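You operate a simulated robot arm through the tools that you are given. There is no shell and no other tool. Be economical: measure what you need, move in short steps, check, and stop when the job is done.

You are at the controls of a simulated robot arm. One attempt, no reset.

JOB
Wipe up the crumbs and put the pale biscuit back in its tin.
Fine: use the purple cloth and put it back. Then stand the tin on the clean spot; press the lid on once the biscuit is in. The other biscuit stays on the plate. What is to be rubbed or washed off counts as gone when no trace of it is left.

It is judged by the outcome, as a careful person would: the job done as asked, and still so three seconds after it is handed in. It fails if anything else is knocked over, pushed out of place, dropped, spilled or broken. Lids that push on must go on centred and level and be pressed home; caps that screw on are set level and turned clockwise until they are tight. Flat cloth is picked up by pressing the open fingertips on it (5 to 10 N) and closing them slowly along it; thin cloth reads only 2 to 8 mm in the jaws.

ROBOT AND FRAMES
A 7-joint arm with a two-finger parallel gripper, fixed in place. Base frame: the origin is at the foot of the arm, x ahead of it, y to its left, z up; the work surface is at about z = 480. Readings come in mm, rad, newtons and seconds.
With the tool pointing down near the work surface it reaches from about 220 to 580 mm from the base axis. Its first joint turns from -1.152 to 1.152 rad. Payload 1.57 kg.
The TCP is the grasp point between the finger pads, 30 mm short of the fingertips. In the tool frame z runs along the fingers and y along their closing line. Largest opening 110 mm; finger width 24, thickness 12; the body of the gripper, 48 by 112 mm, starts 78 mm behind the TCP.
Orientation is told as [roll, pitch, yaw] about the base's x, y, z axes, in that order, counted from this pose: with the fingers straight down and closing along the base's y, the tool's x points along the base's -x, its y along +y and its z along -z.

CONTROLS
- The arm moves only by the tool step_arm. Its argument "targets" is text: rows parted by semicolons, each of 7 numbers parted by spaces: the shift along the tool's x, y, z in units of 100 mm (1.0 is 100 mm), then the turn, a rotation vector about the tool's x, y, z in units of 60 degrees (1.0 is 60 degrees), then the opening, from 0 (shut) to 1 (fully open). In form: dx dy dz wx wy wz gripper; .... A call has 1 to 12 rows; each row is the pose to reach, as a shift and turn from the pose commanded when the call began, along the tool's axes at that moment. A call with a number of a shift or a turn outside -1 to 1 is refused whole. Each row takes 0.2 s and may step no farther than 50 mm and 0.15 rad from the row before; otherwise, or with a gripper value out of range, the whole call is refused. A pose out of reach is approached as far as the arm can. The call stops where the force on the tool passes 40 N (or 10 N more than at its start, if that is more) or the arm is blocked; 0.2 s more then pass. The fingers move at their own pace (about 108 mm/s each) and stop on an object; they squeeze with about 35 N. The grip force told is the motor's: it shows also when the fingers shut on nothing. Time passes only in rows, and 0.2 s behind the last, so rows that repeat a pose let the fingers close. It gives the time, the measured TCP pose, the force on the tool (base axes), the opening and the grip force at its end, in the units of the frame above (readings bear some noise), with the torque about the TCP (base axes, N m) and any sound that the robot's microphone picked up.
- Cameras (640 x 400 px; columns grow to the right, rows downward): "scene" is fixed at [155, -411.6, 1367.9]; the picture's right is [0.71, -0.70, 0.00], its down [-0.61, -0.62, -0.49] and it looks along [0.34, 0.35, -0.87] (base axes); focal length 364 px, centre (320, 200). "wrist" rides on the gripper at [70, 16, -141] in the tool frame; the picture's right is [-0.23, 0.97, 0.00], its down [-0.86, -0.20, -0.48] and it looks along [-0.47, -0.11, 0.88] (tool axes); focal length 222 px, centre (320, 200). There is no depth. A picture from a camera that has moved, and an enlarged one, comes with that camera's place and axes in the base frame and with its lens.
- get_image(camera): a new picture of that camera. It takes no simulated time.
- close_up(camera, box): a new picture of the part [left, top, right, bottom] of that camera's present view, enlarged. It takes no simulated time.
- close_job(): hands the job in; it is judged then, once.

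Go step by step. Nothing tells you positions but the pictures and the camera data: compare them with the known pose of the tool, close in by small moves and look again before you grip or let go. The budget is 120 turns and 68 pictures, counting those below and the enlarged ones. Unless the task says otherwise, let go and move clear before handing in, and close with one line.

The tools are called after ">>>" as name(argument=value, ...) on one line, values as JSON. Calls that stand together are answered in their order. step_arm: Moves the arm, as the interface text tells. Its arguments: {"type":"object","properties":{"targets":{"type":"string"}},"required":["targets"]} The other tools are called the same way: get_image (camera) takes a picture; close_up (camera, box) takes an enlarged picture of a part of a camera's view; close_job () hands the job in.

At the start:

```text
clock: 0.0
tool_pos: [409.2, 121.6, 833.9]
tcp_rot: [-0.001, 0.0, 0.001]
force: [0.1, -0.3, 0.3]
torque: [-0.02, -0.01, 0.02]
gripper_width: 110.2
grip_force: 0.1
```

scene: 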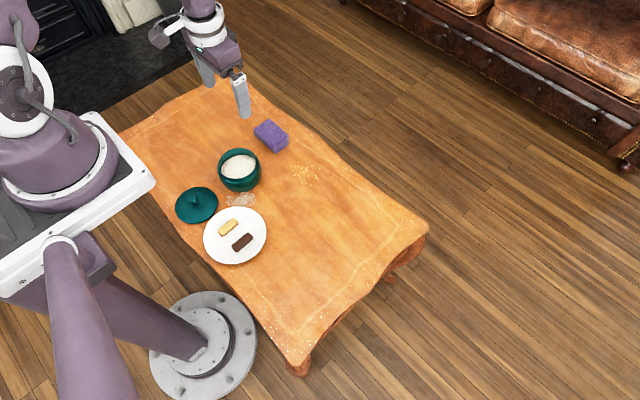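
wrist: 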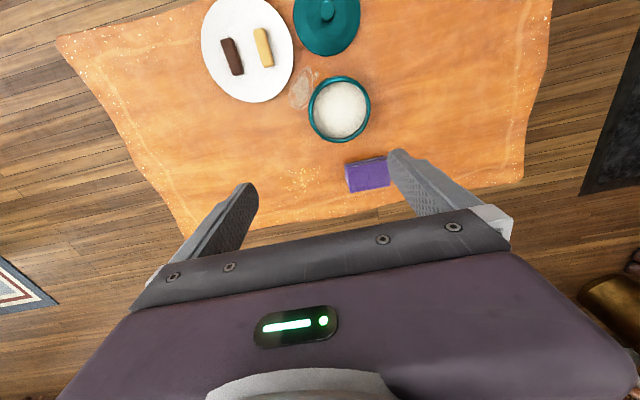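

I see a table with a purple cloth block, an open teal tin, its lid, a plate with a pale and a dark biscuit, and crumbs. I take enlarged views to locate each thing.

>>> close_up(camera="scene", box=[160, 100, 360, 225])

>>> close_up(camera="scene", box=[170, 170, 290, 270])

>>> close_up(camera="wrist", box=[180, 0, 440, 210])

```text
3.20 times, centred on (260, 162) of scene
camera zoom: at [155.0, -411.6, 1367.9], right [0.71, -0.7, 0.0], down [-0.61, -0.62, -0.49], along [0.34, 0.35, -0.87], focal length 1164 px, centre (512, 320)
```

zoom: 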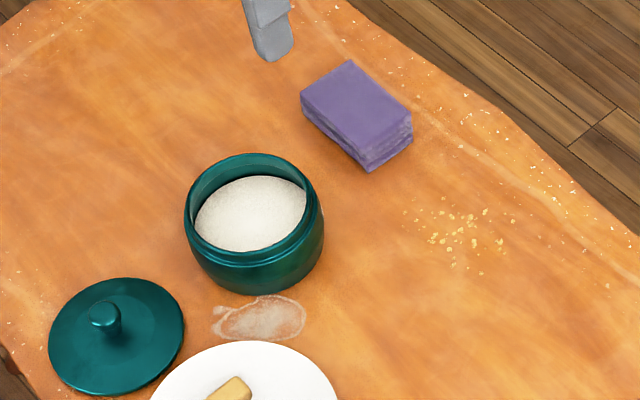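

```text
4.00 times, centred on (230, 220) of scene
camera zoom: at [155.0, -411.6, 1367.9], right [0.71, -0.7, 0.0], down [-0.61, -0.62, -0.49], along [0.34, 0.35, -0.87], focal length 1455 px, centre (680, 120)
```

zoom: 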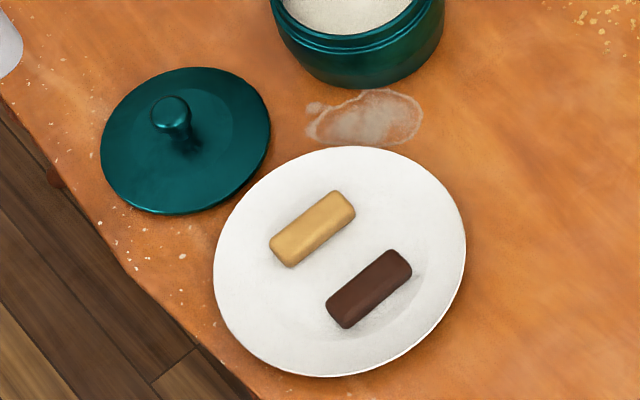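

```text
1.90 times, centred on (310, 105) of wrist
camera zoom: at [338.8, 135.7, 973.3], right [0.23, 0.97, 0.0], down [0.86, -0.2, 0.48], along [0.47, -0.11, -0.88], focal length 423 px, centre (339, 381)
```

zoom: 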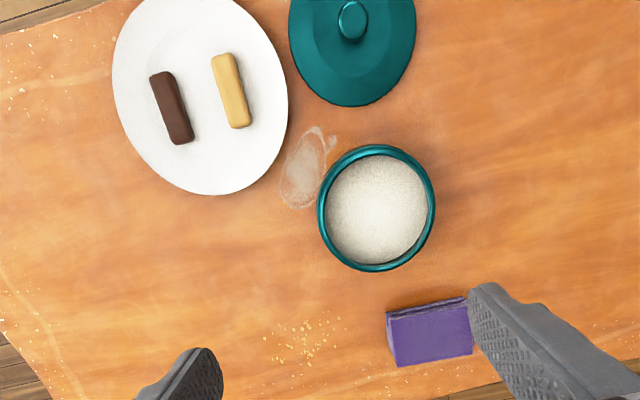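

The crumbs lie near (533, 42), the cloth near (549, 203), the tin near (394, 153). I need finer views of the tin and cloth to judge heights and how to grip them.

>>> close_up(camera="scene", box=[208, 138, 272, 202])

>>> close_up(camera="scene", box=[248, 112, 328, 192])

```text
6.25 times, centred on (240, 170) of scene
camera zoom: at [155.0, -411.6, 1367.9], right [0.71, -0.7, 0.0], down [-0.61, -0.62, -0.49], along [0.34, 0.35, -0.87], focal length 2274 px, centre (820, 388)
```

zoom: 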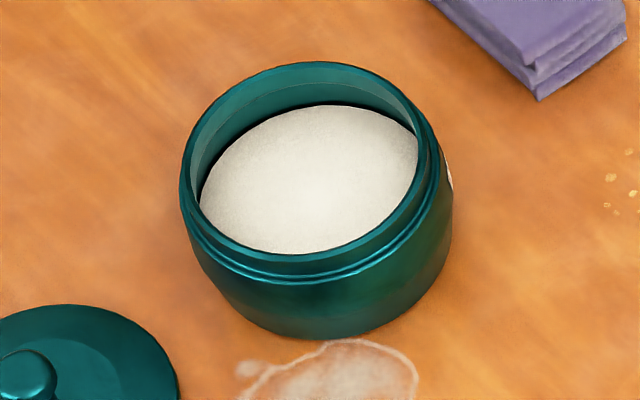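

```text
5.00 times, centred on (288, 152) of scene
camera zoom: at [155.0, -411.6, 1367.9], right [0.71, -0.7, 0.0], down [-0.61, -0.62, -0.49], along [0.34, 0.35, -0.87], focal length 1819 px, centre (480, 440)
```

zoom: 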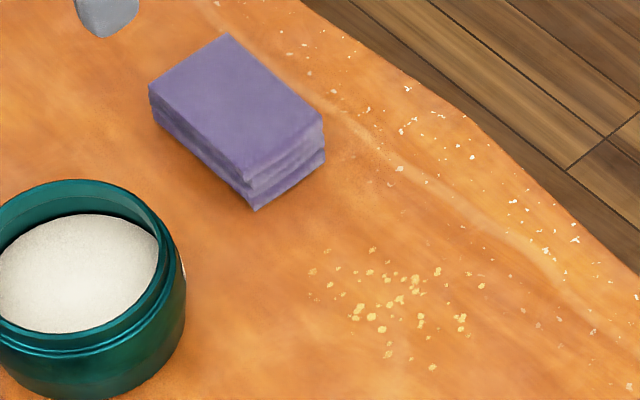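

The cloth is a folded pack spanning about x 518–580, y 156–251, roughly 27 mm high, so I'll grip it across x. I move towards it, turning the wrist 90°.

>>> step_arm(targets="-0.1 0.05 0.14 0 0 0.107 1; -0.2 0.1 0.28 0 0 0.214 1; -0.3 0.15 0.42 0 0 0.321 1; -0.4 0.2 0.56 0 0 0.428 1; -0.5 0.25 0.7 0 0 0.535 1; -0.6 0.3 0.84 0 0 0.642 1; -0.7 0.35 0.98 0 0 0.75 1; -0.7 0.35 0.98 0 0 0.75 1")

```text
clock: 1.8
tool_pos: [478.7, 157.0, 735.2]
tcp_rot: [-0.002, -0.001, -0.785]
force: [0.6, 0.0, 0.2]
torque: [0.03, -0.03, -0.02]
gripper_width: 110.1
grip_force: 0.1
```

The arm is halfway turned, at (479, 157, 735). I continue to about (545, 185, 636) with full 90° yaw.

>>> step_arm(targets="-0.045 0.11 0.165 0 0 0.125 1; -0.09 0.22 0.33 0 0 0.25 1; -0.135 0.33 0.5 0 0 0.375 1; -0.18 0.44 0.66 0 0 0.5 1; -0.225 0.55 0.83 0 0 0.625 1; -0.269 0.665 0.99 0 0 0.75 1; -0.269 0.665 0.99 0 0 0.75 1")

>>> get_image(camera="wrist")

>>> close_up(camera="scene", box=[220, 90, 320, 170])

```text
clock: 3.4
tool_pos: [546.2, 182.6, 637.2]
tcp_rot: [0.0, 0.0, -1.572]
force: [0.1, 1.1, 0.0]
torque: [-0.01, -0.01, 0.01]
gripper_width: 110.0
grip_force: 0.0
```

```text
60 pictures are left
camera wrist: at [560.8, 251.3, 777.3], right [0.97, -0.23, 0.0], down [-0.2, -0.85, 0.48], along [-0.11, -0.47, -0.88], focal length 222 px, centre (320, 200)
```

wrist: 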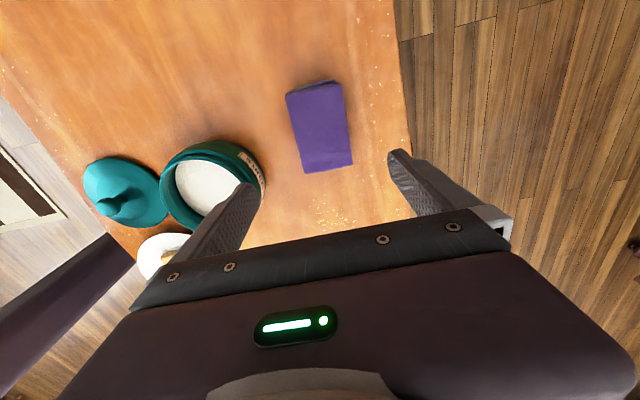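

```text
5.00 times, centred on (270, 130) of scene
camera zoom: at [155.0, -411.6, 1367.9], right [0.71, -0.7, 0.0], down [-0.61, -0.62, -0.49], along [0.34, 0.35, -0.87], focal length 1819 px, centre (570, 550)
```

zoom: 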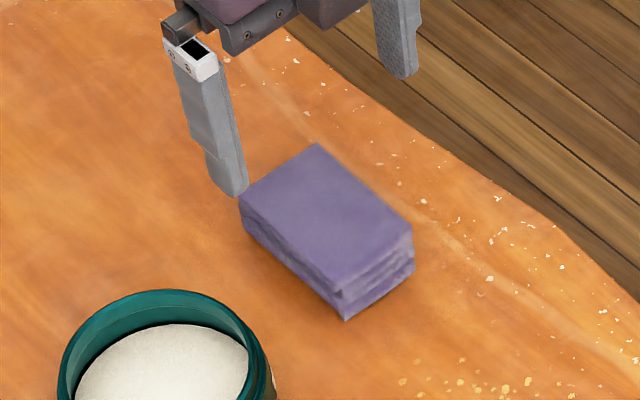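

The cloth's centre is about (550, 198) and the fingers straddle it well. I go down 100 mm with the fingers open.

>>> step_arm(targets="0 0.03 0.2 0 0 0 0.95; 0.03 0.03 0.4 0 0 0 0.95; 0.06 0.03 0.6 0 0 0 0.95; 0.06 0.03 0.8 0 0 0 0.95; 0.06 0.03 0.9 0 0 0 0.95; 0.06 0.03 1.0 0 0 0 0.95")

>>> close_up(camera="scene", box=[220, 90, 320, 170])

```text
clock: 4.8
tool_pos: [541.1, 173.4, 539.9]
tcp_rot: [-0.022, -0.03, -1.588]
force: [-0.7, 0.4, 0.6]
torque: [-0.04, -0.01, 0.01]
gripper_width: 104.6
grip_force: 0.1
out of reach, approached as far as the arm can: row 6
```

```text
5.00 times, centred on (270, 130) of scene
camera zoom: at [155.0, -411.6, 1367.9], right [0.71, -0.7, 0.0], down [-0.61, -0.62, -0.49], along [0.34, 0.35, -0.87], focal length 1819 px, centre (570, 550)
```

zoom: 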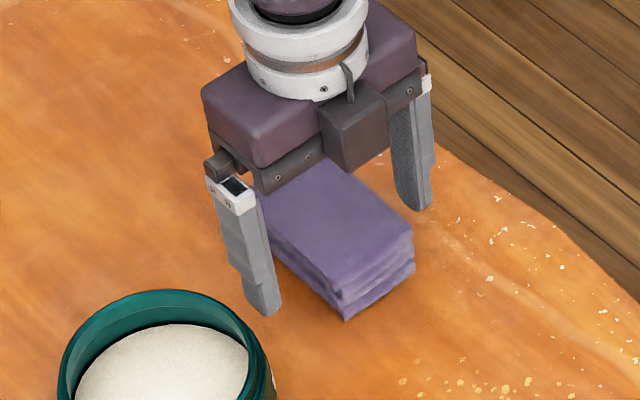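

The arm ran out of reach at radius 568 mm, so I'll grip a little nearer. First a small retreat to learn what the commanded pose is.

>>> step_arm(targets="-0.1 -0.1 -0.1 0 0 0 0.95; -0.1 -0.1 -0.1 0 0 0 0.95")

```text
clock: 5.4
tool_pos: [537.5, 179.7, 546.9]
tcp_rot: [-0.001, -0.001, -1.57]
force: [-0.1, -0.3, 0.3]
torque: [0.01, 0.04, 0.02]
gripper_width: 104.8
grip_force: 0.0
```

The commanded pose is what counts; now at (537.5, 180, 547), r = 567. I lower to z ≈ 516.

>>> step_arm(targets="-0.04 0.01 0.1 0 0 0 0.95; -0.04 0.01 0.2 0 0 0 0.95; -0.04 0.01 0.26 0 0 0 0.95; -0.04 0.01 0.3 0 0 0 0.95; -0.04 0.01 0.3 0 0 0 0.95")

```text
clock: 6.6
tool_pos: [537.9, 176.2, 522.1]
tcp_rot: [0.001, 0.0, -1.571]
force: [0.6, -0.4, 0.3]
torque: [-0.03, -0.01, 0.02]
gripper_width: 104.4
grip_force: 0.0
out of reach, approached as far as the arm can: row 2, 3, 4, 5
```

Tips are at about 492, the arm's limit here; a few mm closer in I can get lower.

>>> step_arm(targets="-0.07 -0.04 0.0 0 0 0 0.95; -0.07 -0.04 0.03 0 0 0 0.95; -0.07 -0.04 0.03 0 0 0 0.95")

>>> get_image(camera="wrist")

>>> close_up(camera="scene", box=[220, 90, 320, 170])

```text
clock: 7.4
tool_pos: [533.1, 170.6, 519.5]
tcp_rot: [0.0, -0.001, -1.572]
force: [0.3, 0.0, -1.1]
torque: [0.03, -0.01, 0.0]
gripper_width: 104.2
grip_force: 0.0
```

```text
57 pictures are left
camera wrist: at [549.0, 237.6, 659.7], right [0.97, -0.23, 0.0], down [-0.2, -0.86, 0.48], along [-0.11, -0.47, -0.88], focal length 222 px, centre (320, 200)
```

wrist: 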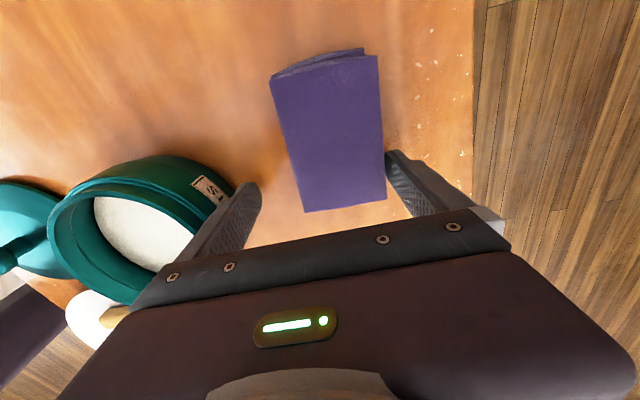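

```text
5.00 times, centred on (270, 130) of scene
camera zoom: at [155.0, -411.6, 1367.9], right [0.71, -0.7, 0.0], down [-0.61, -0.62, -0.49], along [0.34, 0.35, -0.87], focal length 1819 px, centre (570, 550)
```

zoom: 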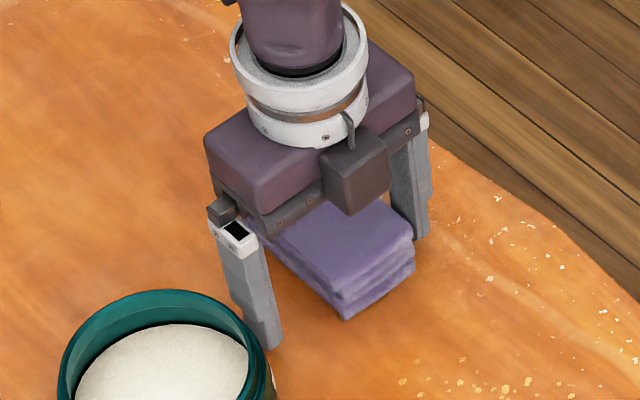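

The cloth end lies between the fingers and the tin is clear. I close on it.

>>> step_arm(targets="0 0.0 0 0 0 0 0.75; 0 0.0 0 0 0 0 0.6; 0 0 0 0 0 0 0.5; 0 0 0 0 0 0 0.4; 0 0 0 0 0 0 0.3; 0 0 0 0 0 0 0.3")

>>> close_up(camera="scene", box=[220, 90, 320, 170])

```text
clock: 8.8
tool_pos: [532.7, 168.5, 521.3]
tcp_rot: [0.001, 0.0, -1.571]
force: [0.0, 0.6, 0.2]
torque: [0.01, -0.02, -0.01]
gripper_width: 62.8
grip_force: 34.8
```

```text
5.00 times, centred on (270, 130) of scene
camera zoom: at [155.0, -411.6, 1367.9], right [0.71, -0.7, 0.0], down [-0.61, -0.62, -0.49], along [0.34, 0.35, -0.87], focal length 1819 px, centre (570, 550)
```

zoom: 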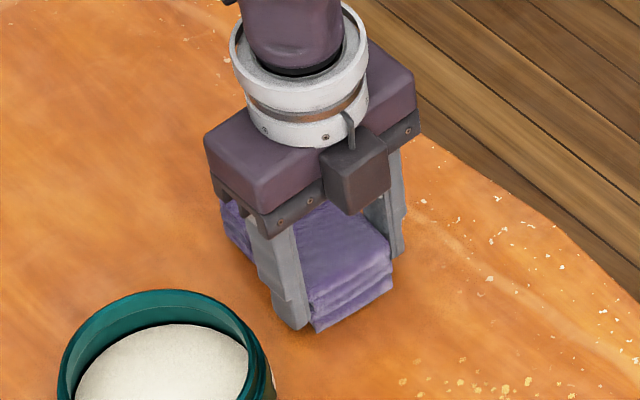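

The cloth pack is held (62.8 mm, 35 N). I lift it and carry it towards the crumbs at y ≈ 40.

>>> step_arm(targets="0 0 -0.15 0 0 0 0.3; 0 0 -0.4 0 0 0 0.3; -0.3 0 -0.6 0 0 0 0.3; -0.65 0 -0.6 0 0 0 0.3; -1 0 -0.6 0 0 0 0.3; -1 0 -0.6 0 0 0 0.3")

>>> get_image(camera="scene")

>>> get_image(camera="wrist")

```text
clock: 10.2
tool_pos: [532.0, 68.1, 580.1]
tcp_rot: [-0.002, -0.001, -1.572]
force: [-0.5, -0.7, -0.5]
torque: [-0.03, 0.01, 0.02]
gripper_width: 62.5
grip_force: 35.3
```

```text
54 pictures are left
```

scene: 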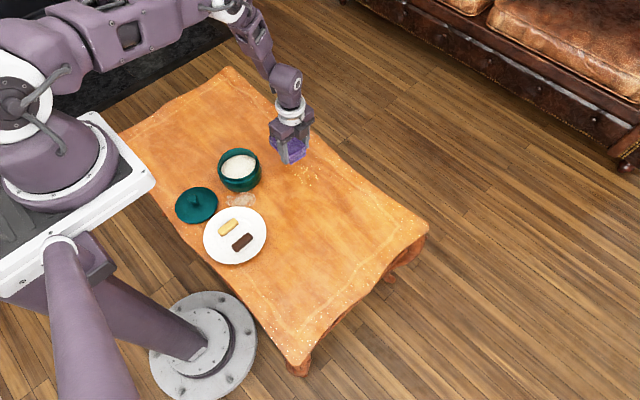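

```text
53 pictures are left
camera wrist: at [547.7, 136.7, 719.6], right [0.97, -0.23, 0.0], down [-0.2, -0.86, 0.48], along [-0.11, -0.47, -0.88], focal length 222 px, centre (320, 200)
```

wrist: 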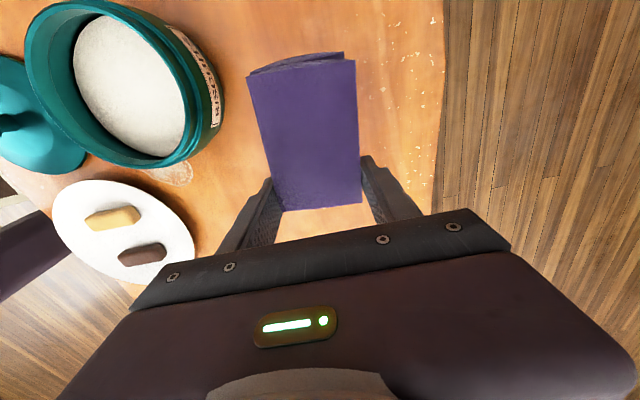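

The cloth is held firmly. I bring it above the near part of the crumbs and lower to just about contact.

>>> step_arm(targets="-0.2 -0.06 0.2 0 0 0 0.3; -0.4 -0.1 0.4 0 0 0 0.3; -0.4 -0.1 0.5 0 0 0 0.3; -0.4 -0.1 0.56 0 0 0 0.3; -0.4 -0.1 0.59 0 0 0 0.3; -0.4 -0.1 0.61 0 0 0 0.3; -0.4 -0.1 0.62 0 0 0 0.3")

```text
clock: 11.7
tool_pos: [522.1, 28.5, 520.3]
tcp_rot: [-0.003, 0.0, -1.572]
force: [-6.8, -1.3, 15.7]
torque: [-0.09, 0.09, -0.11]
gripper_width: 62.0
grip_force: 34.8
stopped in row 7: the force on the tool passed its limit at 44 N (the readings are from after the stop); the commanded pose is now the measured one
```

Contact is made with about 16 N. I ease off slightly and wipe across in short strokes.

>>> step_arm(targets="0 0 -0.005 0 0 0 0.3; 0 0.1 -0.005 0 0 0 0.3; 0 0.2 -0.005 0 0 0 0.3; 0 0.3 -0.005 0 0 0 0.3; -0.1 0.3 -0.005 0 0 0 0.3; -0.2 0.25 -0.005 0 0 0 0.3; -0.2 0.15 -0.005 0 0 0 0.3; -0.2 0.05 -0.005 0 0 0 0.3; -0.2 -0.05 -0.005 0 0 0 0.3; -0.1 -0.1 -0.005 0 0 0 0.3; 0 -0.1 -0.005 0 0 0 0.3; 0 0 -0.005 0 0 0 0.3")

```text
clock: 14.3
tool_pos: [524.3, 29.6, 522.0]
tcp_rot: [-0.002, 0.0, -1.572]
force: [0.5, -0.4, -0.4]
torque: [0.0, 0.01, -0.01]
gripper_width: 61.3
grip_force: 34.6
```

The force has gone to zero, so the cloth may have lifted; I press back on lightly.

>>> step_arm(targets="0 0 0.005 0 0 0 0.3; 0 0 0.01 0 0 0 0.3; 0 0 0.01 0 0 0 0.3")

```text
clock: 15.1
tool_pos: [523.6, 29.2, 520.5]
tcp_rot: [0.0, 0.001, -1.573]
force: [-0.6, -2.2, 6.1]
torque: [-0.2, 0.0, -0.09]
gripper_width: 60.7
grip_force: 34.8
```

6 N of pressure now, at z 520.5. I wipe a loop over the whole crumb area at this height.

>>> step_arm(targets="0 0.12 0.001 0 0 0 0.3; 0 0.24 0.001 0 0 0 0.3; 0 0.32 0.001 0 0 0 0.3; -0.12 0.32 0.001 0 0 0 0.3; -0.12 0.2 0.002 0 0 0 0.3; -0.12 0.08 0.002 0 0 0 0.3; -0.12 -0.04 0.002 0 0 0 0.3; -0.24 0 0.002 0 0 0 0.3; -0.24 0.12 0.002 0 0 0 0.3; -0.24 0.24 0.002 0 0 0 0.3; -0.36 0.24 0.002 0 0 0 0.3")

```text
clock: 17.0
tool_pos: [522.2, 5.7, 518.8]
tcp_rot: [-0.011, 0.002, -1.573]
force: [-7.5, 0.9, 17.3]
torque: [-0.15, -0.15, -0.01]
gripper_width: 60.6
grip_force: 34.9
stopped in row 9: the force on the tool passed its limit at 48 N (the readings are from after the stop); the commanded pose is now the measured one
```

Friction stopped it mid-loop, but most of the area was swept. I lift up and look at what is left.

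>>> step_arm(targets="0.1 0 -0.2 0 0 0 0.3; 0.4 -0.1 -0.5 0 0 0 0.3; 0.7 -0.1 -0.7 0 0 0 0.3; 0.9 -0.1 -0.7 0 0 0 0.3")

>>> close_up(camera="scene", box=[248, 122, 348, 202])

```text
clock: 18.0
tool_pos: [512.0, 98.9, 586.2]
tcp_rot: [-0.012, 0.002, -1.575]
force: [0.0, 0.4, -0.4]
torque: [0.0, 0.0, -0.01]
gripper_width: 60.9
grip_force: 34.9
```

```text
5.00 times, centred on (298, 162) of scene
camera zoom: at [155.0, -411.6, 1367.9], right [0.71, -0.7, 0.0], down [-0.61, -0.62, -0.49], along [0.34, 0.35, -0.87], focal length 1819 px, centre (430, 390)
```

zoom: 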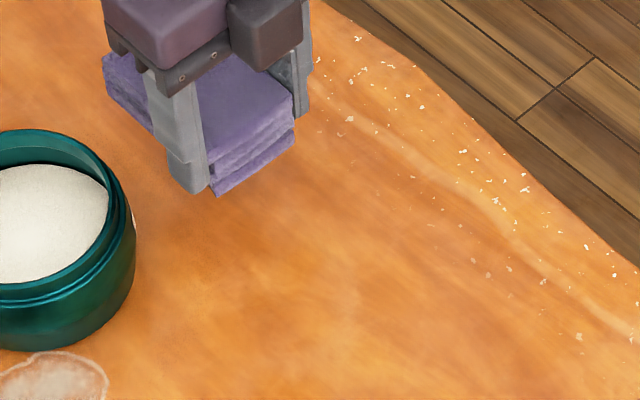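

The crumbs appear gone. I enlarge the spot to check for faint traces.

>>> close_up(camera="scene", box=[295, 145, 345, 185])

```text
10.00 times, centred on (320, 165) of scene
camera zoom: at [155.0, -411.6, 1367.9], right [0.71, -0.7, 0.0], down [-0.61, -0.62, -0.49], along [0.34, 0.35, -0.87], focal length 3638 px, centre (320, 550)
```

zoom: 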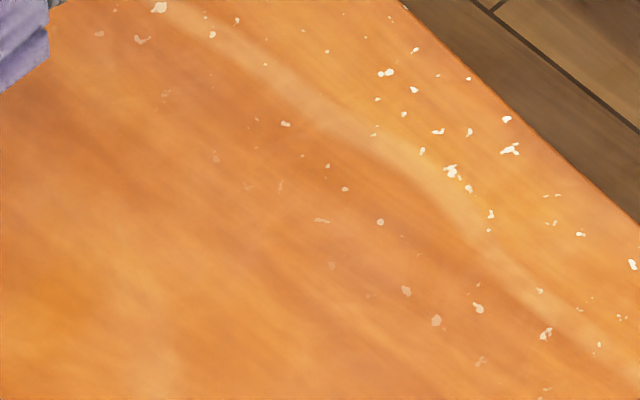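

Remaining specks look like the cloth's printed border, but a few lie at the edge of the wiped area, so I make one more light pass there to be sure nothing changes.

>>> step_arm(targets="-0.3 0.2 0.2 0 0.011 0 0.3; -0.54 0.38 0.5 0 0.011 0 0.3; -0.54 0.38 0.6 0 0.011 0 0.3; -0.54 0.38 0.63 0 0.011 0 0.3; -0.54 0.38 0.645 0 0.011 0 0.3; -0.54 0.38 0.65 0 0.011 0 0.3; -0.54 0.38 0.655 0 0.011 0 0.3")

```text
clock: 19.6
tool_pos: [550.3, 41.9, 521.6]
tcp_rot: [-0.009, 0.013, -1.575]
force: [0.4, 0.4, -0.5]
torque: [-0.03, 0.03, -0.03]
gripper_width: 60.7
grip_force: 35.3
```

Not touching yet; I correct the tiny tilt, lower 1–2 mm and stroke sideways.

>>> step_arm(targets="0 0 0.005 -0.009 -0.012 0 0.3; 0 0 0.01 -0.009 -0.012 0 0.3; -0.1 0 0.012 -0.009 -0.012 0 0.3; -0.2 0 0.012 -0.009 -0.012 0 0.3; -0.3 0 0.012 -0.009 -0.012 0 0.3; -0.4 0 0.012 -0.009 -0.012 0 0.3")

```text
clock: 21.0
tool_pos: [549.4, 1.5, 521.6]
tcp_rot: [-0.002, 0.0, -1.574]
force: [-0.5, 0.4, -0.8]
torque: [-0.01, 0.03, 0.02]
gripper_width: 60.9
grip_force: 35.3
```

>>> step_arm(targets="0 0 0.006 0 0 0 0.3; 0 0 0.012 0 0 0 0.3; 0 0 0.018 0 0 0 0.3; 0.1 0 0.018 0 0 0 0.3; 0.2 0 0.018 0 0 0 0.3; 0.3 0 0.018 0 0 0 0.3; 0.4 0 0.018 0 0 0 0.3; 0.45 -0.1 0.018 0 0 0 0.3")

```text
clock: 22.8
tool_pos: [540.9, 48.4, 519.5]
tcp_rot: [0.001, 0.001, -1.574]
force: [4.2, -0.9, 7.6]
torque: [-0.17, -0.13, 0.07]
gripper_width: 60.8
grip_force: 35.4
```

I am pressing about 8 N; one stroke back through the centre, then lift and compare.

>>> step_arm(targets="0 -0.1 0 0 0 0 0.3; -0.1 -0.15 0 0 0 0 0.3; -0.2 -0.15 0 0 0 0 0.3; -0.3 -0.15 0 0 0 0 0.3; -0.4 -0.15 0 0 0 0 0.3; -0.5 -0.1 0 0 0 0 0.3; -0.5 0 0 0 0 0 0.3; -0.3 0 -0.3 0 0 0 0.3; 0 0 -0.6 0 0 0 0.3; 0.4 -0.1 -0.6 0 0 0 0.3; 0.8 -0.2 -0.6 0 0 0 0.3")

>>> close_up(camera="scene", box=[295, 145, 345, 185])

>>> get_image(camera="wrist")

```text
clock: 24.3
tool_pos: [529.6, -2.0, 517.2]
tcp_rot: [-0.012, 0.002, -1.574]
force: [-8.1, 0.8, 21.1]
torque: [-0.06, -0.26, 0.0]
gripper_width: 61.0
grip_force: 35.0
stopped in row 7: the force on the tool passed its limit at 50 N (the readings are from after the stop); the commanded pose is now the measured one
```

```text
10.00 times, centred on (320, 165) of scene
camera zoom: at [154.5, -411.6, 1367.9], right [0.71, -0.7, 0.0], down [-0.61, -0.62, -0.49], along [0.34, 0.35, -0.87], focal length 3638 px, centre (320, 550)
```

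zoom: 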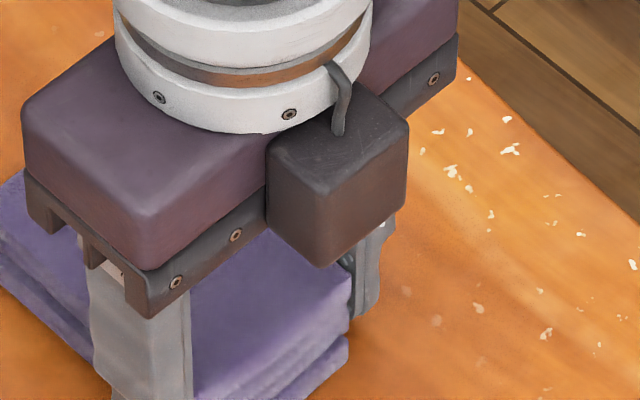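

```text
49 pictures are left
camera wrist: at [548.2, 66.1, 657.9], right [0.97, -0.23, -0.01], down [-0.2, -0.85, 0.48], along [-0.12, -0.46, -0.88], focal length 222 px, centre (320, 200)
```

wrist: 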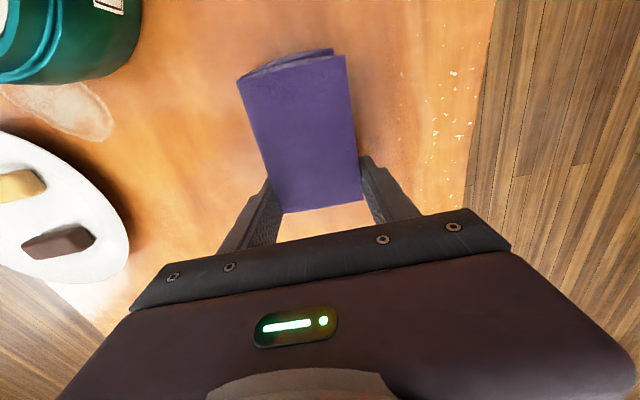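

Now I lift and move aside towards the cloth's home, levelling the tool, and look again.

>>> step_arm(targets="0 0 -0.1 -0.011 0 0 0.3; 0 0 -0.4 -0.011 0 0 0.3; 0.3 -0.05 -0.6 -0.011 0 0 0.3; 0.7 -0.05 -0.6 -0.011 0 0 0.3; 1 -0.05 -0.6 -0.011 0 0 0.3")

>>> close_up(camera="scene", box=[295, 145, 345, 185])

```text
clock: 25.5
tool_pos: [526.9, 100.0, 577.8]
tcp_rot: [0.0, 0.0, -1.575]
force: [-0.1, 0.1, -0.8]
torque: [-0.02, 0.02, 0.02]
gripper_width: 60.9
grip_force: 35.0
```

```text
10.00 times, centred on (320, 165) of scene
camera zoom: at [155.0, -411.6, 1367.9], right [0.71, -0.7, 0.0], down [-0.61, -0.62, -0.49], along [0.34, 0.35, -0.87], focal length 3638 px, centre (320, 550)
```

zoom: 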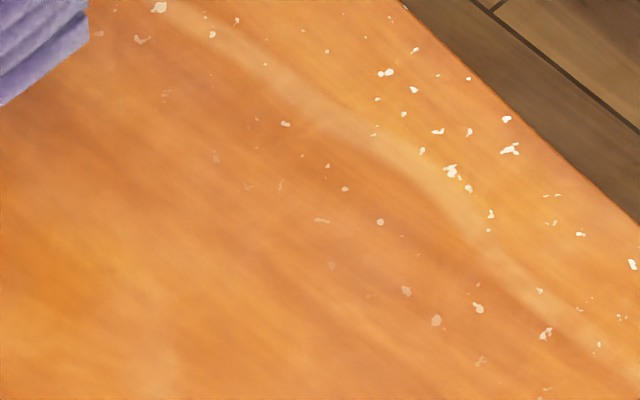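

The specks are unchanged, so they belong to the tablecloth and the crumbs are gone. I carry the cloth back to its place, tilting the tool 5° outward to gain reach.

>>> step_arm(targets="0.25 0.07 0.05 -0.03 0 0.015 0.3; 0.5 0.14 0.1 -0.06 0 0.03 0.3; 0.695 0.21 0.15 -0.083 0 0.042 0.3; 0.695 0.21 0.35 -0.083 0 0.042 0.3; 0.695 0.21 0.45 -0.083 0 0.042 0.3; 0.695 0.21 0.5 -0.083 0 0.042 0.3")

```text
clock: 26.9
tool_pos: [548.3, 165.3, 528.6]
tcp_rot: [0.087, 0.003, -1.618]
force: [0.0, -0.3, -0.3]
torque: [0.02, 0.0, 0.0]
gripper_width: 60.7
grip_force: 35.1
```

Reach is fine with the tilt. I lower the last few millimetres until light contact.

>>> step_arm(targets="0.04 0 0.03 0 0 0 0.3; 0.04 0 0.05 0 0 0 0.3; 0.04 0 0.06 0 0 0 0.3; 0.04 0 0.07 0 0 0 0.3")

>>> close_up(camera="scene", box=[220, 90, 320, 170])

```text
clock: 27.9
tool_pos: [548.4, 169.8, 521.0]
tcp_rot: [0.084, 0.002, -1.618]
force: [-0.8, 0.2, -0.3]
torque: [-0.02, 0.01, 0.01]
gripper_width: 60.9
grip_force: 34.8
```

```text
5.00 times, centred on (270, 130) of scene
camera zoom: at [155.0, -411.6, 1367.9], right [0.71, -0.7, 0.0], down [-0.61, -0.62, -0.49], along [0.34, 0.35, -0.87], focal length 1819 px, centre (570, 550)
```

zoom: 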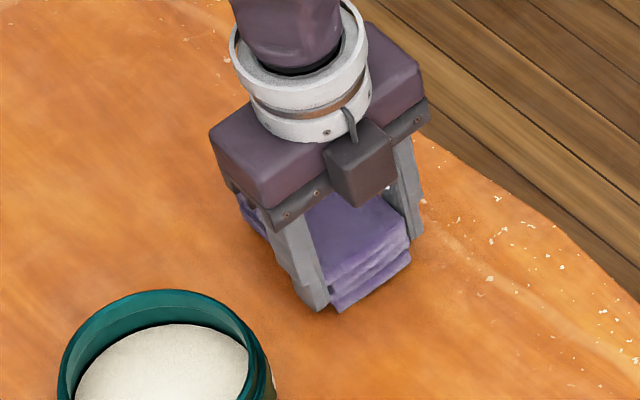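

Almost exactly at its original place; I lower a bit more to touch.

>>> step_arm(targets="-0.03 0 0.01 0 0 0 0.3; -0.03 0 0.02 0 0 0 0.3; -0.03 0 0.03 0 0 0 0.3")

```text
clock: 28.8
tool_pos: [550.4, 168.9, 520.3]
tcp_rot: [0.089, 0.006, -1.62]
force: [-5.5, 0.3, 14.2]
torque: [-0.18, 0.62, -0.09]
gripper_width: 61.3
grip_force: 34.6
stopped in row 3: the force on the tool passed its limit at 42 N (the readings are from after the stop); the commanded pose is now the measured one
```

Contact is firm. I open slowly and rise straight up.

>>> step_arm(targets="0 0 0 0 0 0 0.65; 0 0 0 0 0 0 0.8; 0 0 0 0 0 0 0.8; 0 0 -0.2 0 0 0 0.8; 0 0 -0.5 0 0 0 0.8; 0 0 -0.9 0 0 0 0.8")

>>> close_up(camera="scene", box=[220, 90, 320, 170])

>>> get_image(camera="wrist")

```text
clock: 30.1
tool_pos: [543.5, 168.3, 610.8]
tcp_rot: [0.089, 0.006, -1.62]
force: [-1.2, 0.1, 0.5]
torque: [0.01, -0.01, 0.03]
gripper_width: 88.2
grip_force: 0.1
```

```text
5.00 times, centred on (270, 130) of scene
camera zoom: at [155.0, -411.6, 1367.9], right [0.71, -0.7, 0.0], down [-0.61, -0.62, -0.49], along [0.34, 0.35, -0.87], focal length 1819 px, centre (570, 550)
```

zoom: 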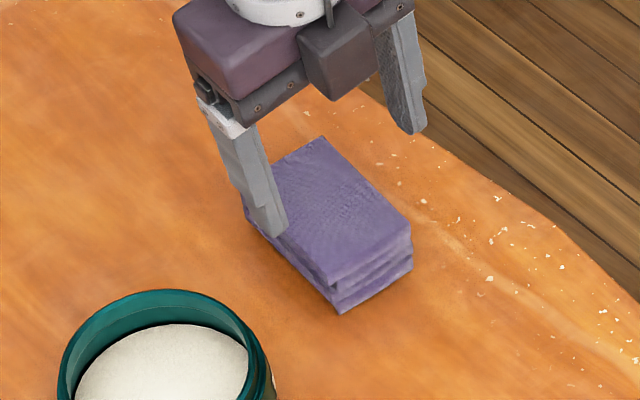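

```text
45 pictures are left
camera wrist: at [550.2, 235.9, 749.8], right [0.96, -0.27, 0.09], down [-0.28, -0.85, 0.45], along [-0.05, -0.46, -0.89], focal length 222 px, centre (320, 200)
```

wrist: 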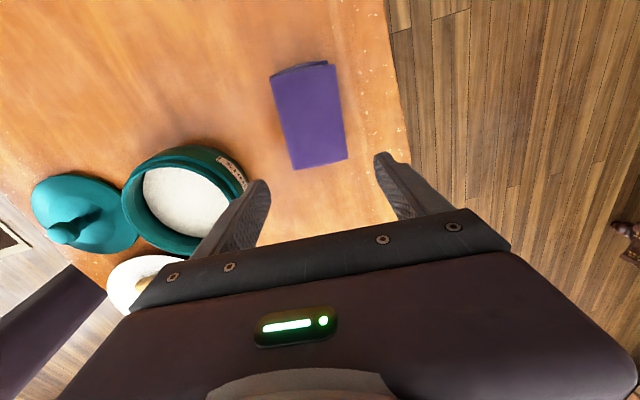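

The cloth is back within a few millimetres. Next the tin: I level the tool and head towards it.

>>> step_arm(targets="-0.05 -0.2 -0.15 0.043 0 0 0.8; -0.1 -0.4 -0.3 0.085 0.006 0 0.8; -0.1 -0.7 -0.3 0.085 0.006 0 0.8; -0.1 -0.7 -0.3 0.085 0.006 0 0.8")

```text
clock: 31.1
tool_pos: [469.3, 163.6, 634.6]
tcp_rot: [0.001, 0.012, -1.618]
force: [0.1, -0.1, -0.6]
torque: [-0.01, 0.01, -0.01]
gripper_width: 87.9
grip_force: 0.0
```

>>> step_arm(targets="-0.02 -0.06 -0.05 0 -0.011 -0.11 0.6; -0.03 -0.12 -0.1 0 -0.011 -0.22 0.6; -0.05 -0.18 -0.15 0 -0.011 -0.33 0.6; -0.06 -0.24 -0.2 0 -0.011 -0.44 0.6; -0.08 -0.3 -0.2 0 -0.011 -0.55 0.6; -0.1 -0.35 -0.2 0 -0.011 -0.66 0.6; -0.1 -0.39 -0.2 0 -0.011 -0.775 0.6; -0.1 -0.39 -0.2 0 -0.011 -0.775 0.6")

```text
clock: 33.0
tool_pos: [429.3, 153.5, 651.0]
tcp_rot: [0.006, -0.002, -0.807]
force: [-0.1, -0.4, 0.2]
torque: [-0.02, -0.02, 0.0]
gripper_width: 66.0
grip_force: 0.2
```

>>> step_arm(targets="0.03 -0.03 0 0 0 -0.11 0.4; 0.07 -0.07 0 0 0 -0.22 0.4; 0.1 -0.11 0 0 0 -0.33 0.4; 0.14 -0.15 0 0 0 -0.44 0.4; 0.17 -0.18 0 0 0 -0.55 0.4; 0.2 -0.22 0 0 0 -0.66 0.4; 0.242 -0.253 0 0 0 -0.77 0.4; 0.242 -0.253 0 0 0 -0.77 0.4")

>>> get_image(camera="wrist")

>>> close_up(camera="scene", box=[200, 100, 290, 210])

```text
clock: 34.8
tool_pos: [393.4, 152.8, 652.1]
tcp_rot: [0.002, -0.004, 0.002]
force: [-0.2, -0.4, 0.1]
torque: [-0.04, -0.01, -0.01]
gripper_width: 44.1
grip_force: 0.1
```

```text
44 pictures are left
camera wrist: at [323.2, 168.3, 791.3], right [0.23, 0.97, 0.0], down [0.85, -0.2, 0.48], along [0.47, -0.11, -0.88], focal length 222 px, centre (320, 200)
```

wrist: 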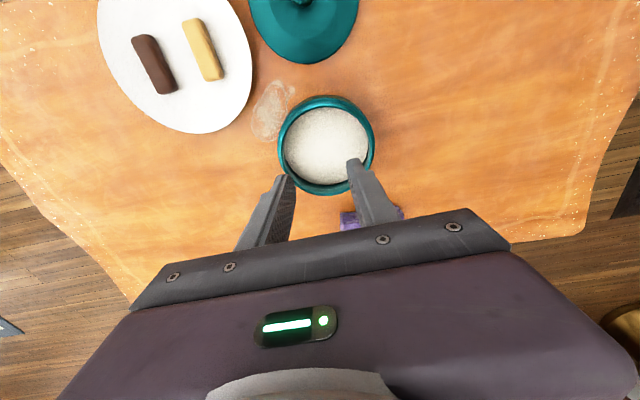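

```text
3.64 times, centred on (245, 155) of scene
camera zoom: at [155.0, -411.6, 1367.9], right [0.71, -0.7, 0.0], down [-0.61, -0.62, -0.49], along [0.34, 0.35, -0.87], focal length 1323 px, centre (593, 364)
```

zoom: 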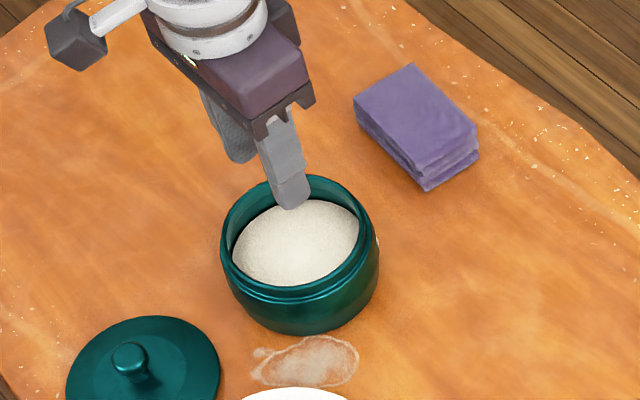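

The tin centre is about (392, 159) with its rim near z 540. I align and lower so the fingertips are just above the rim.

>>> step_arm(targets="0.01 0.03 0.2 0 0 0 0.4; 0.01 0.06 0.4 0 0 0 0.4; 0.01 0.06 0.6 0 0 0 0.4; 0.01 0.06 0.75 0 0 0 0.4; 0.01 0.06 0.75 0 0 0 0.4")

>>> get_image(camera="wrist")

>>> close_up(camera="scene", box=[208, 130, 278, 200])

```text
clock: 36.0
tool_pos: [395.1, 158.1, 576.7]
tcp_rot: [0.001, -0.005, -0.003]
force: [-0.6, 0.9, -1.0]
torque: [0.01, -0.01, 0.02]
gripper_width: 43.9
grip_force: 0.0
```

```text
42 pictures are left
camera wrist: at [323.9, 173.8, 715.6], right [0.23, 0.97, 0.0], down [0.85, -0.2, 0.48], along [0.47, -0.11, -0.88], focal length 222 px, centre (320, 200)
```

wrist: 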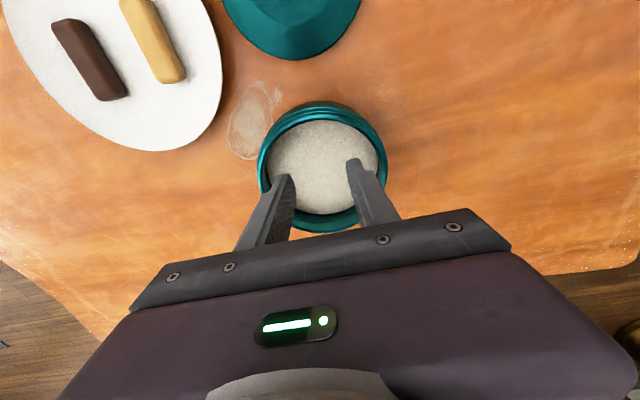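

```text
5.71 times, centred on (243, 165) of scene
camera zoom: at [155.0, -411.6, 1367.9], right [0.71, -0.7, 0.0], down [-0.61, -0.62, -0.49], along [0.34, 0.35, -0.87], focal length 2079 px, centre (760, 400)
```

zoom: 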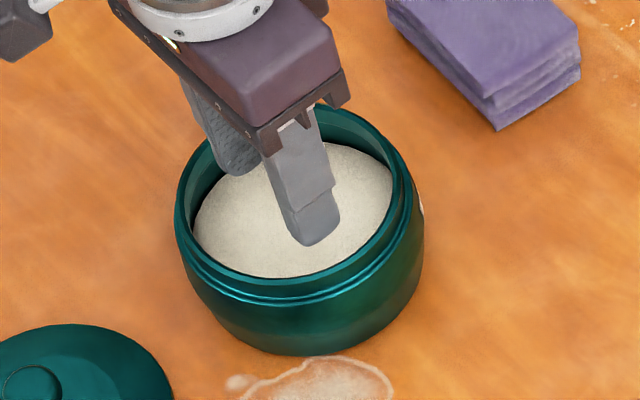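

The fingertips are above the opening and nearly centred. I shift a few mm and lower the tips about 13 mm below the rim.

>>> step_arm(targets="0.05 0.025 0.05 0 0 0 0.4; 0.05 0.025 0.1 0 0 0 0.4; 0.05 0.025 0.15 0 0 0 0.4; 0.05 0.025 0.2 0 0 0 0.4; 0.05 0.025 0.2 0 0 0 0.4")

>>> close_up(camera="scene", box=[208, 130, 278, 200])

```text
clock: 37.1
tool_pos: [390.7, 162.7, 558.5]
tcp_rot: [0.001, -0.004, -0.001]
force: [-0.5, -0.3, 0.9]
torque: [0.0, 0.02, 0.01]
gripper_width: 44.0
grip_force: 0.1
```

```text
5.71 times, centred on (243, 165) of scene
camera zoom: at [155.0, -411.6, 1367.9], right [0.71, -0.7, 0.0], down [-0.61, -0.62, -0.49], along [0.34, 0.35, -0.87], focal length 2079 px, centre (760, 400)
```

zoom: 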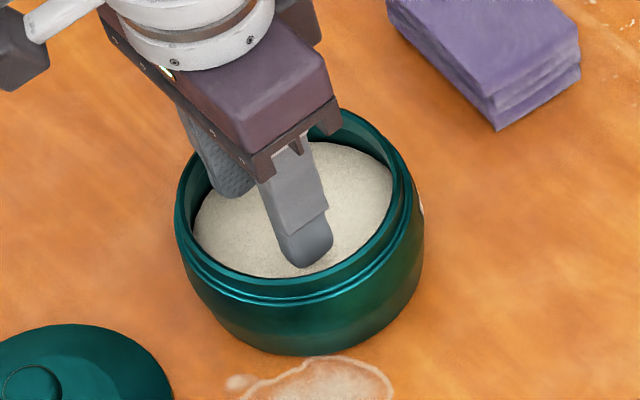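

The tips are inside the tin and touch nothing. I open slowly to press outward against the inner wall.

>>> step_arm(targets="0 0 0 0 0 0 0.45; 0 0 0 0 0 0 0.5; 0 0 0 0 0 0 0.55; 0 0 0 0 0 0 0.6; 0 0 0 0 0 0 0.63; 0 0 0 0 0 0 0.66; 0 0 0 0 0 0 0.68; 0 0 0 0 0 0 0.7")

>>> close_up(camera="scene", box=[208, 130, 278, 200])

```text
clock: 39.0
tool_pos: [389.1, 161.6, 557.4]
tcp_rot: [0.002, -0.004, -0.001]
force: [0.1, -0.7, -0.3]
torque: [0.02, -0.04, -0.01]
gripper_width: 76.2
grip_force: 0.0
```

```text
5.71 times, centred on (243, 165) of scene
camera zoom: at [155.0, -411.6, 1367.9], right [0.71, -0.7, 0.0], down [-0.61, -0.62, -0.49], along [0.34, 0.35, -0.87], focal length 2079 px, centre (760, 400)
```

zoom: 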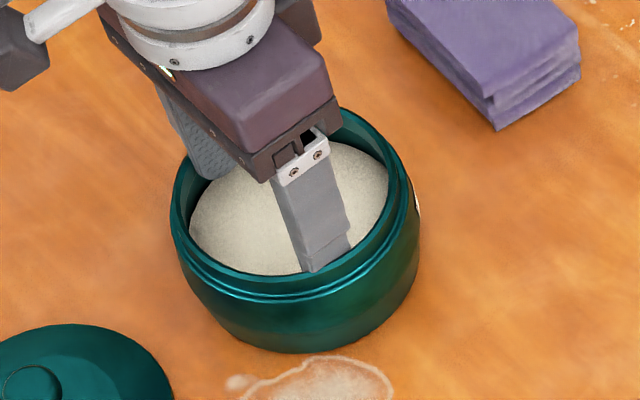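

The tin shifted slightly as one finger touched; I open further to make both fingers press.

>>> step_arm(targets="0 0 0 0 0 0 0.73; 0 0 0 0 0 0 0.76; 0 0 0 0 0 0 0.8; 0 0 0 0 0 0 0.85; 0 0 0 0 0 0 0.85")

```text
clock: 40.1
tool_pos: [390.7, 163.8, 558.5]
tcp_rot: [0.002, -0.003, -0.002]
force: [0.1, -0.4, 0.2]
torque: [-0.04, 0.03, -0.02]
gripper_width: 77.4
grip_force: 0.0
```

It stalled at 77.4 mm, so both fingers press on the wall. I try a small lift.

>>> step_arm(targets="0 0 0 0 0 0 1; 0 0 -0.05 0 0 0 1; 0 0 -0.1 0 0 0 1; 0 0 -0.15 0 0 0 1; 0 0 -0.15 0 0 0 1")

>>> close_up(camera="scene", box=[208, 130, 278, 200])

```text
clock: 41.4
tool_pos: [389.3, 162.0, 571.7]
tcp_rot: [0.001, -0.004, 0.0]
force: [-0.8, -0.4, -3.2]
torque: [0.01, 0.01, -0.02]
gripper_width: 77.8
grip_force: 0.0
```

```text
5.71 times, centred on (243, 165) of scene
camera zoom: at [155.0, -411.6, 1367.9], right [0.71, -0.7, 0.0], down [-0.61, -0.62, -0.49], along [0.34, 0.35, -0.87], focal length 2079 px, centre (760, 400)
```

zoom: 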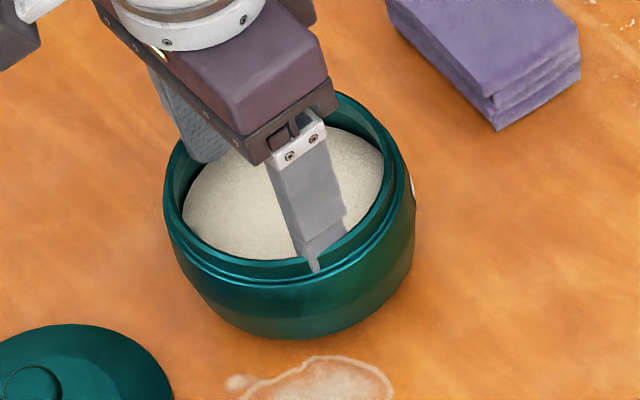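

The tin is lifted securely (about 3 N). I carry it gently low over the table towards the wiped spot.

>>> step_arm(targets="0 0 -0.05 0 0 0 1; -0.05 -0.04 -0.1 0 0 0 1; -0.13 -0.1 -0.1 0 0 0 1; -0.21 -0.17 -0.1 0 0 0 1; -0.29 -0.24 -0.1 0 0 0 1; -0.37 -0.31 -0.1 0 0 0 1; -0.45 -0.38 -0.1 0 0 0 1; -0.53 -0.45 -0.1 0 0 0 1; -0.61 -0.52 -0.1 0 0 0 1; -0.68 -0.57 -0.1 0 0 0 1; -0.72 -0.6 -0.1 0 0 0 1")

```text
clock: 43.8
tool_pos: [460.9, 101.2, 581.8]
tcp_rot: [0.002, -0.005, 0.0]
force: [-0.2, 0.0, -3.8]
torque: [-0.01, 0.03, -0.02]
gripper_width: 77.5
grip_force: 0.1
```

>>> step_arm(targets="-0.04 -0.03 0 0 0 0 1; -0.12 -0.1 0 0 0 0 1; -0.2 -0.17 0 0 0 0 1; -0.28 -0.23 0 0 0 0 1; -0.36 -0.3 0 0 0 0 1; -0.44 -0.36 0 0 0 0 1; -0.52 -0.42 0 0 0 0 1; -0.6 -0.48 0 0 0 0 1; -0.68 -0.54 0 0 0 0 1; -0.73 -0.57 0 0 0 0 1; -0.73 -0.57 0 0 0 0 1")

>>> close_up(camera="scene", box=[255, 122, 355, 202])

```text
clock: 46.1
tool_pos: [534.4, 44.4, 582.5]
tcp_rot: [0.003, -0.005, -0.002]
force: [-0.2, -0.3, -3.0]
torque: [-0.03, 0.04, 0.01]
gripper_width: 77.6
grip_force: 0.0
```

```text
5.00 times, centred on (305, 162) of scene
camera zoom: at [155.0, -411.6, 1367.9], right [0.71, -0.7, 0.0], down [-0.61, -0.62, -0.49], along [0.34, 0.35, -0.87], focal length 1819 px, centre (395, 390)
```

zoom: 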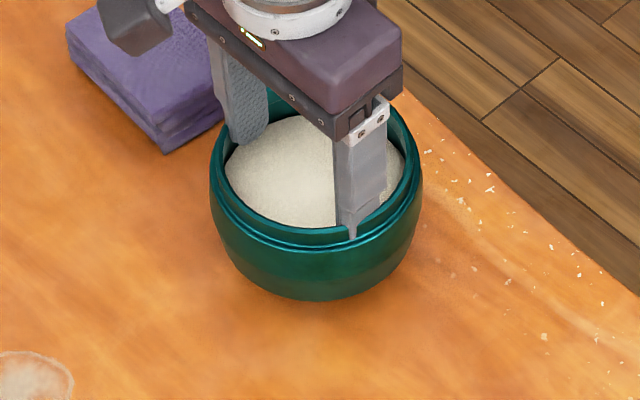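

The tin hangs right over the wiped spot. I lower it the 24 mm gently.

>>> step_arm(targets="0 0 0.08 0 0 0 1; 0 0 0.15 0 0 0 1; 0 0 0.19 0 0 0 1; 0 0 0.21 0 0 0 1; 0 0 0.22 0 0 0 1; 0 0 0.23 0 0 0 1; 0 0 0.235 0 0 0 1")

```text
clock: 47.8
tool_pos: [533.6, 45.2, 559.3]
tcp_rot: [0.001, -0.002, -0.002]
force: [-1.2, 0.4, -2.0]
torque: [0.05, -0.07, 0.05]
gripper_width: 77.6
grip_force: 0.1
```

>>> step_arm(targets="0 0 0.005 0 0 0 1; 0 0 0.01 0 0 0 1; 0 0 0.015 0 0 0 1")

```text
clock: 48.5
tool_pos: [534.9, 45.6, 558.5]
tcp_rot: [0.002, -0.004, -0.001]
force: [-2.4, -4.1, 11.3]
torque: [0.29, 0.09, 0.08]
gripper_width: 77.6
grip_force: 0.0
```

The tin is on the table (11 N). I close the fingers a bit to release and rise straight up.

>>> step_arm(targets="0 0 -0.005 0 0 0 0.65; 0 0 -0.005 0 0 0 0.58; 0 0 -0.005 0 0 0 0.52; 0 0 -0.005 0 0 0 0.5; 0 0 -0.2 0 0 0 0.5; 0 0 -0.5 0 0 0 0.5; 0 0 -0.9 0 0 0 0.5")

>>> get_image(camera="scene")

>>> get_image(camera="wrist")

```text
clock: 50.1
tool_pos: [532.3, 42.7, 646.4]
tcp_rot: [0.003, -0.004, -0.001]
force: [-0.6, 0.5, -0.2]
torque: [0.03, 0.02, 0.0]
gripper_width: 55.0
grip_force: 0.1
```

```text
36 pictures are left
```

scene: 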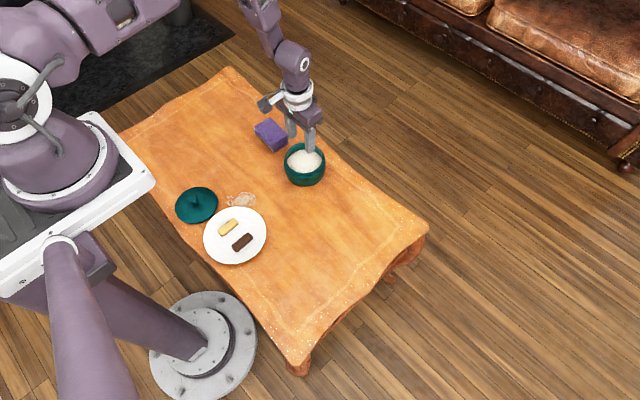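

```text
35 pictures are left
camera wrist: at [463.4, 57.0, 786.8], right [0.23, 0.97, 0.0], down [0.85, -0.2, 0.48], along [0.47, -0.11, -0.88], focal length 222 px, centre (320, 200)
```

wrist: 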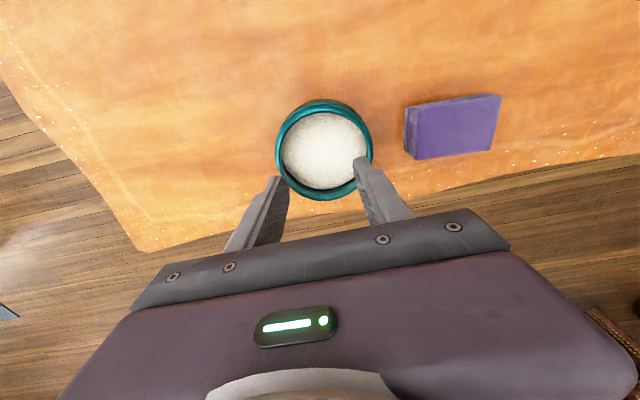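

The tin stands on the clean spot. Now the pale biscuit, estimated at (267, 49) and lying nearly along x; I move back towards it.

>>> step_arm(targets="0.25 0 0 0 0 0 0.42; 0.6 0 0 0 0 0 0.42; 1 0.03 0 0 0 0 0.42")

>>> step_arm(targets="0.4 0 0 0 0 0.02 0.42; 0.8 0.03 0 0 0 0.04 0.42; 1 0.04 0 0 0 0.07 0.42")

>>> step_arm(targets="0.3 0 0 0 0 0 0.42; 0.57 0.02 0 0 0 0 0.42; 0.57 0.02 0 0 0 0 0.42")

>>> get_image(camera="wrist")

>>> close_up(camera="scene", box=[180, 170, 280, 270])

```text
clock: 51.0
tool_pos: [433.3, 45.7, 646.0]
tcp_rot: [0.002, -0.005, 0.0]
force: [0.3, 0.2, 0.1]
torque: [0.03, 0.01, 0.02]
gripper_width: 46.1
grip_force: 0.1
```

```text
clock: 51.8
tool_pos: [333.4, 51.0, 644.1]
tcp_rot: [0.003, -0.004, -0.075]
force: [0.4, 0.8, -0.8]
torque: [0.0, -0.01, 0.0]
gripper_width: 46.2
grip_force: 0.1
```

```text
clock: 52.5
tool_pos: [276.9, 55.8, 645.9]
tcp_rot: [0.001, -0.004, -0.075]
force: [0.7, -0.1, 0.3]
torque: [0.01, -0.01, -0.05]
gripper_width: 46.1
grip_force: 0.0
```

```text
34 pictures are left
camera wrist: at [206.9, 75.5, 785.2], right [0.3, 0.95, 0.0], down [0.84, -0.26, 0.48], along [0.46, -0.14, -0.88], focal length 222 px, centre (320, 200)
```

wrist: 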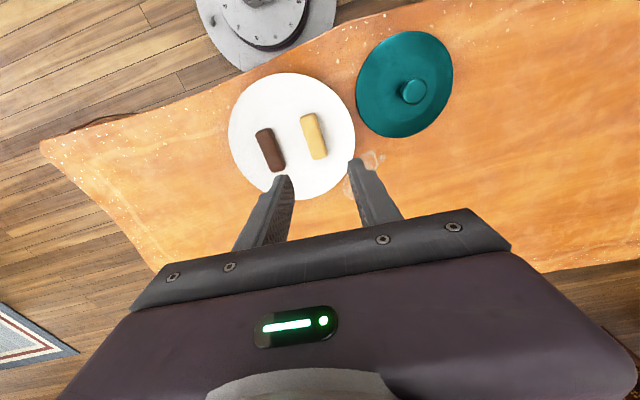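

```text
4.00 times, centred on (230, 220) of scene
camera zoom: at [155.0, -411.6, 1367.9], right [0.71, -0.7, 0.0], down [-0.61, -0.62, -0.49], along [0.34, 0.35, -0.87], focal length 1455 px, centre (680, 120)
```

zoom: 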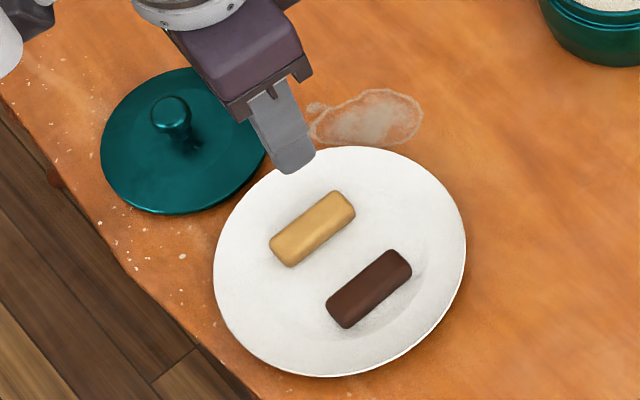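

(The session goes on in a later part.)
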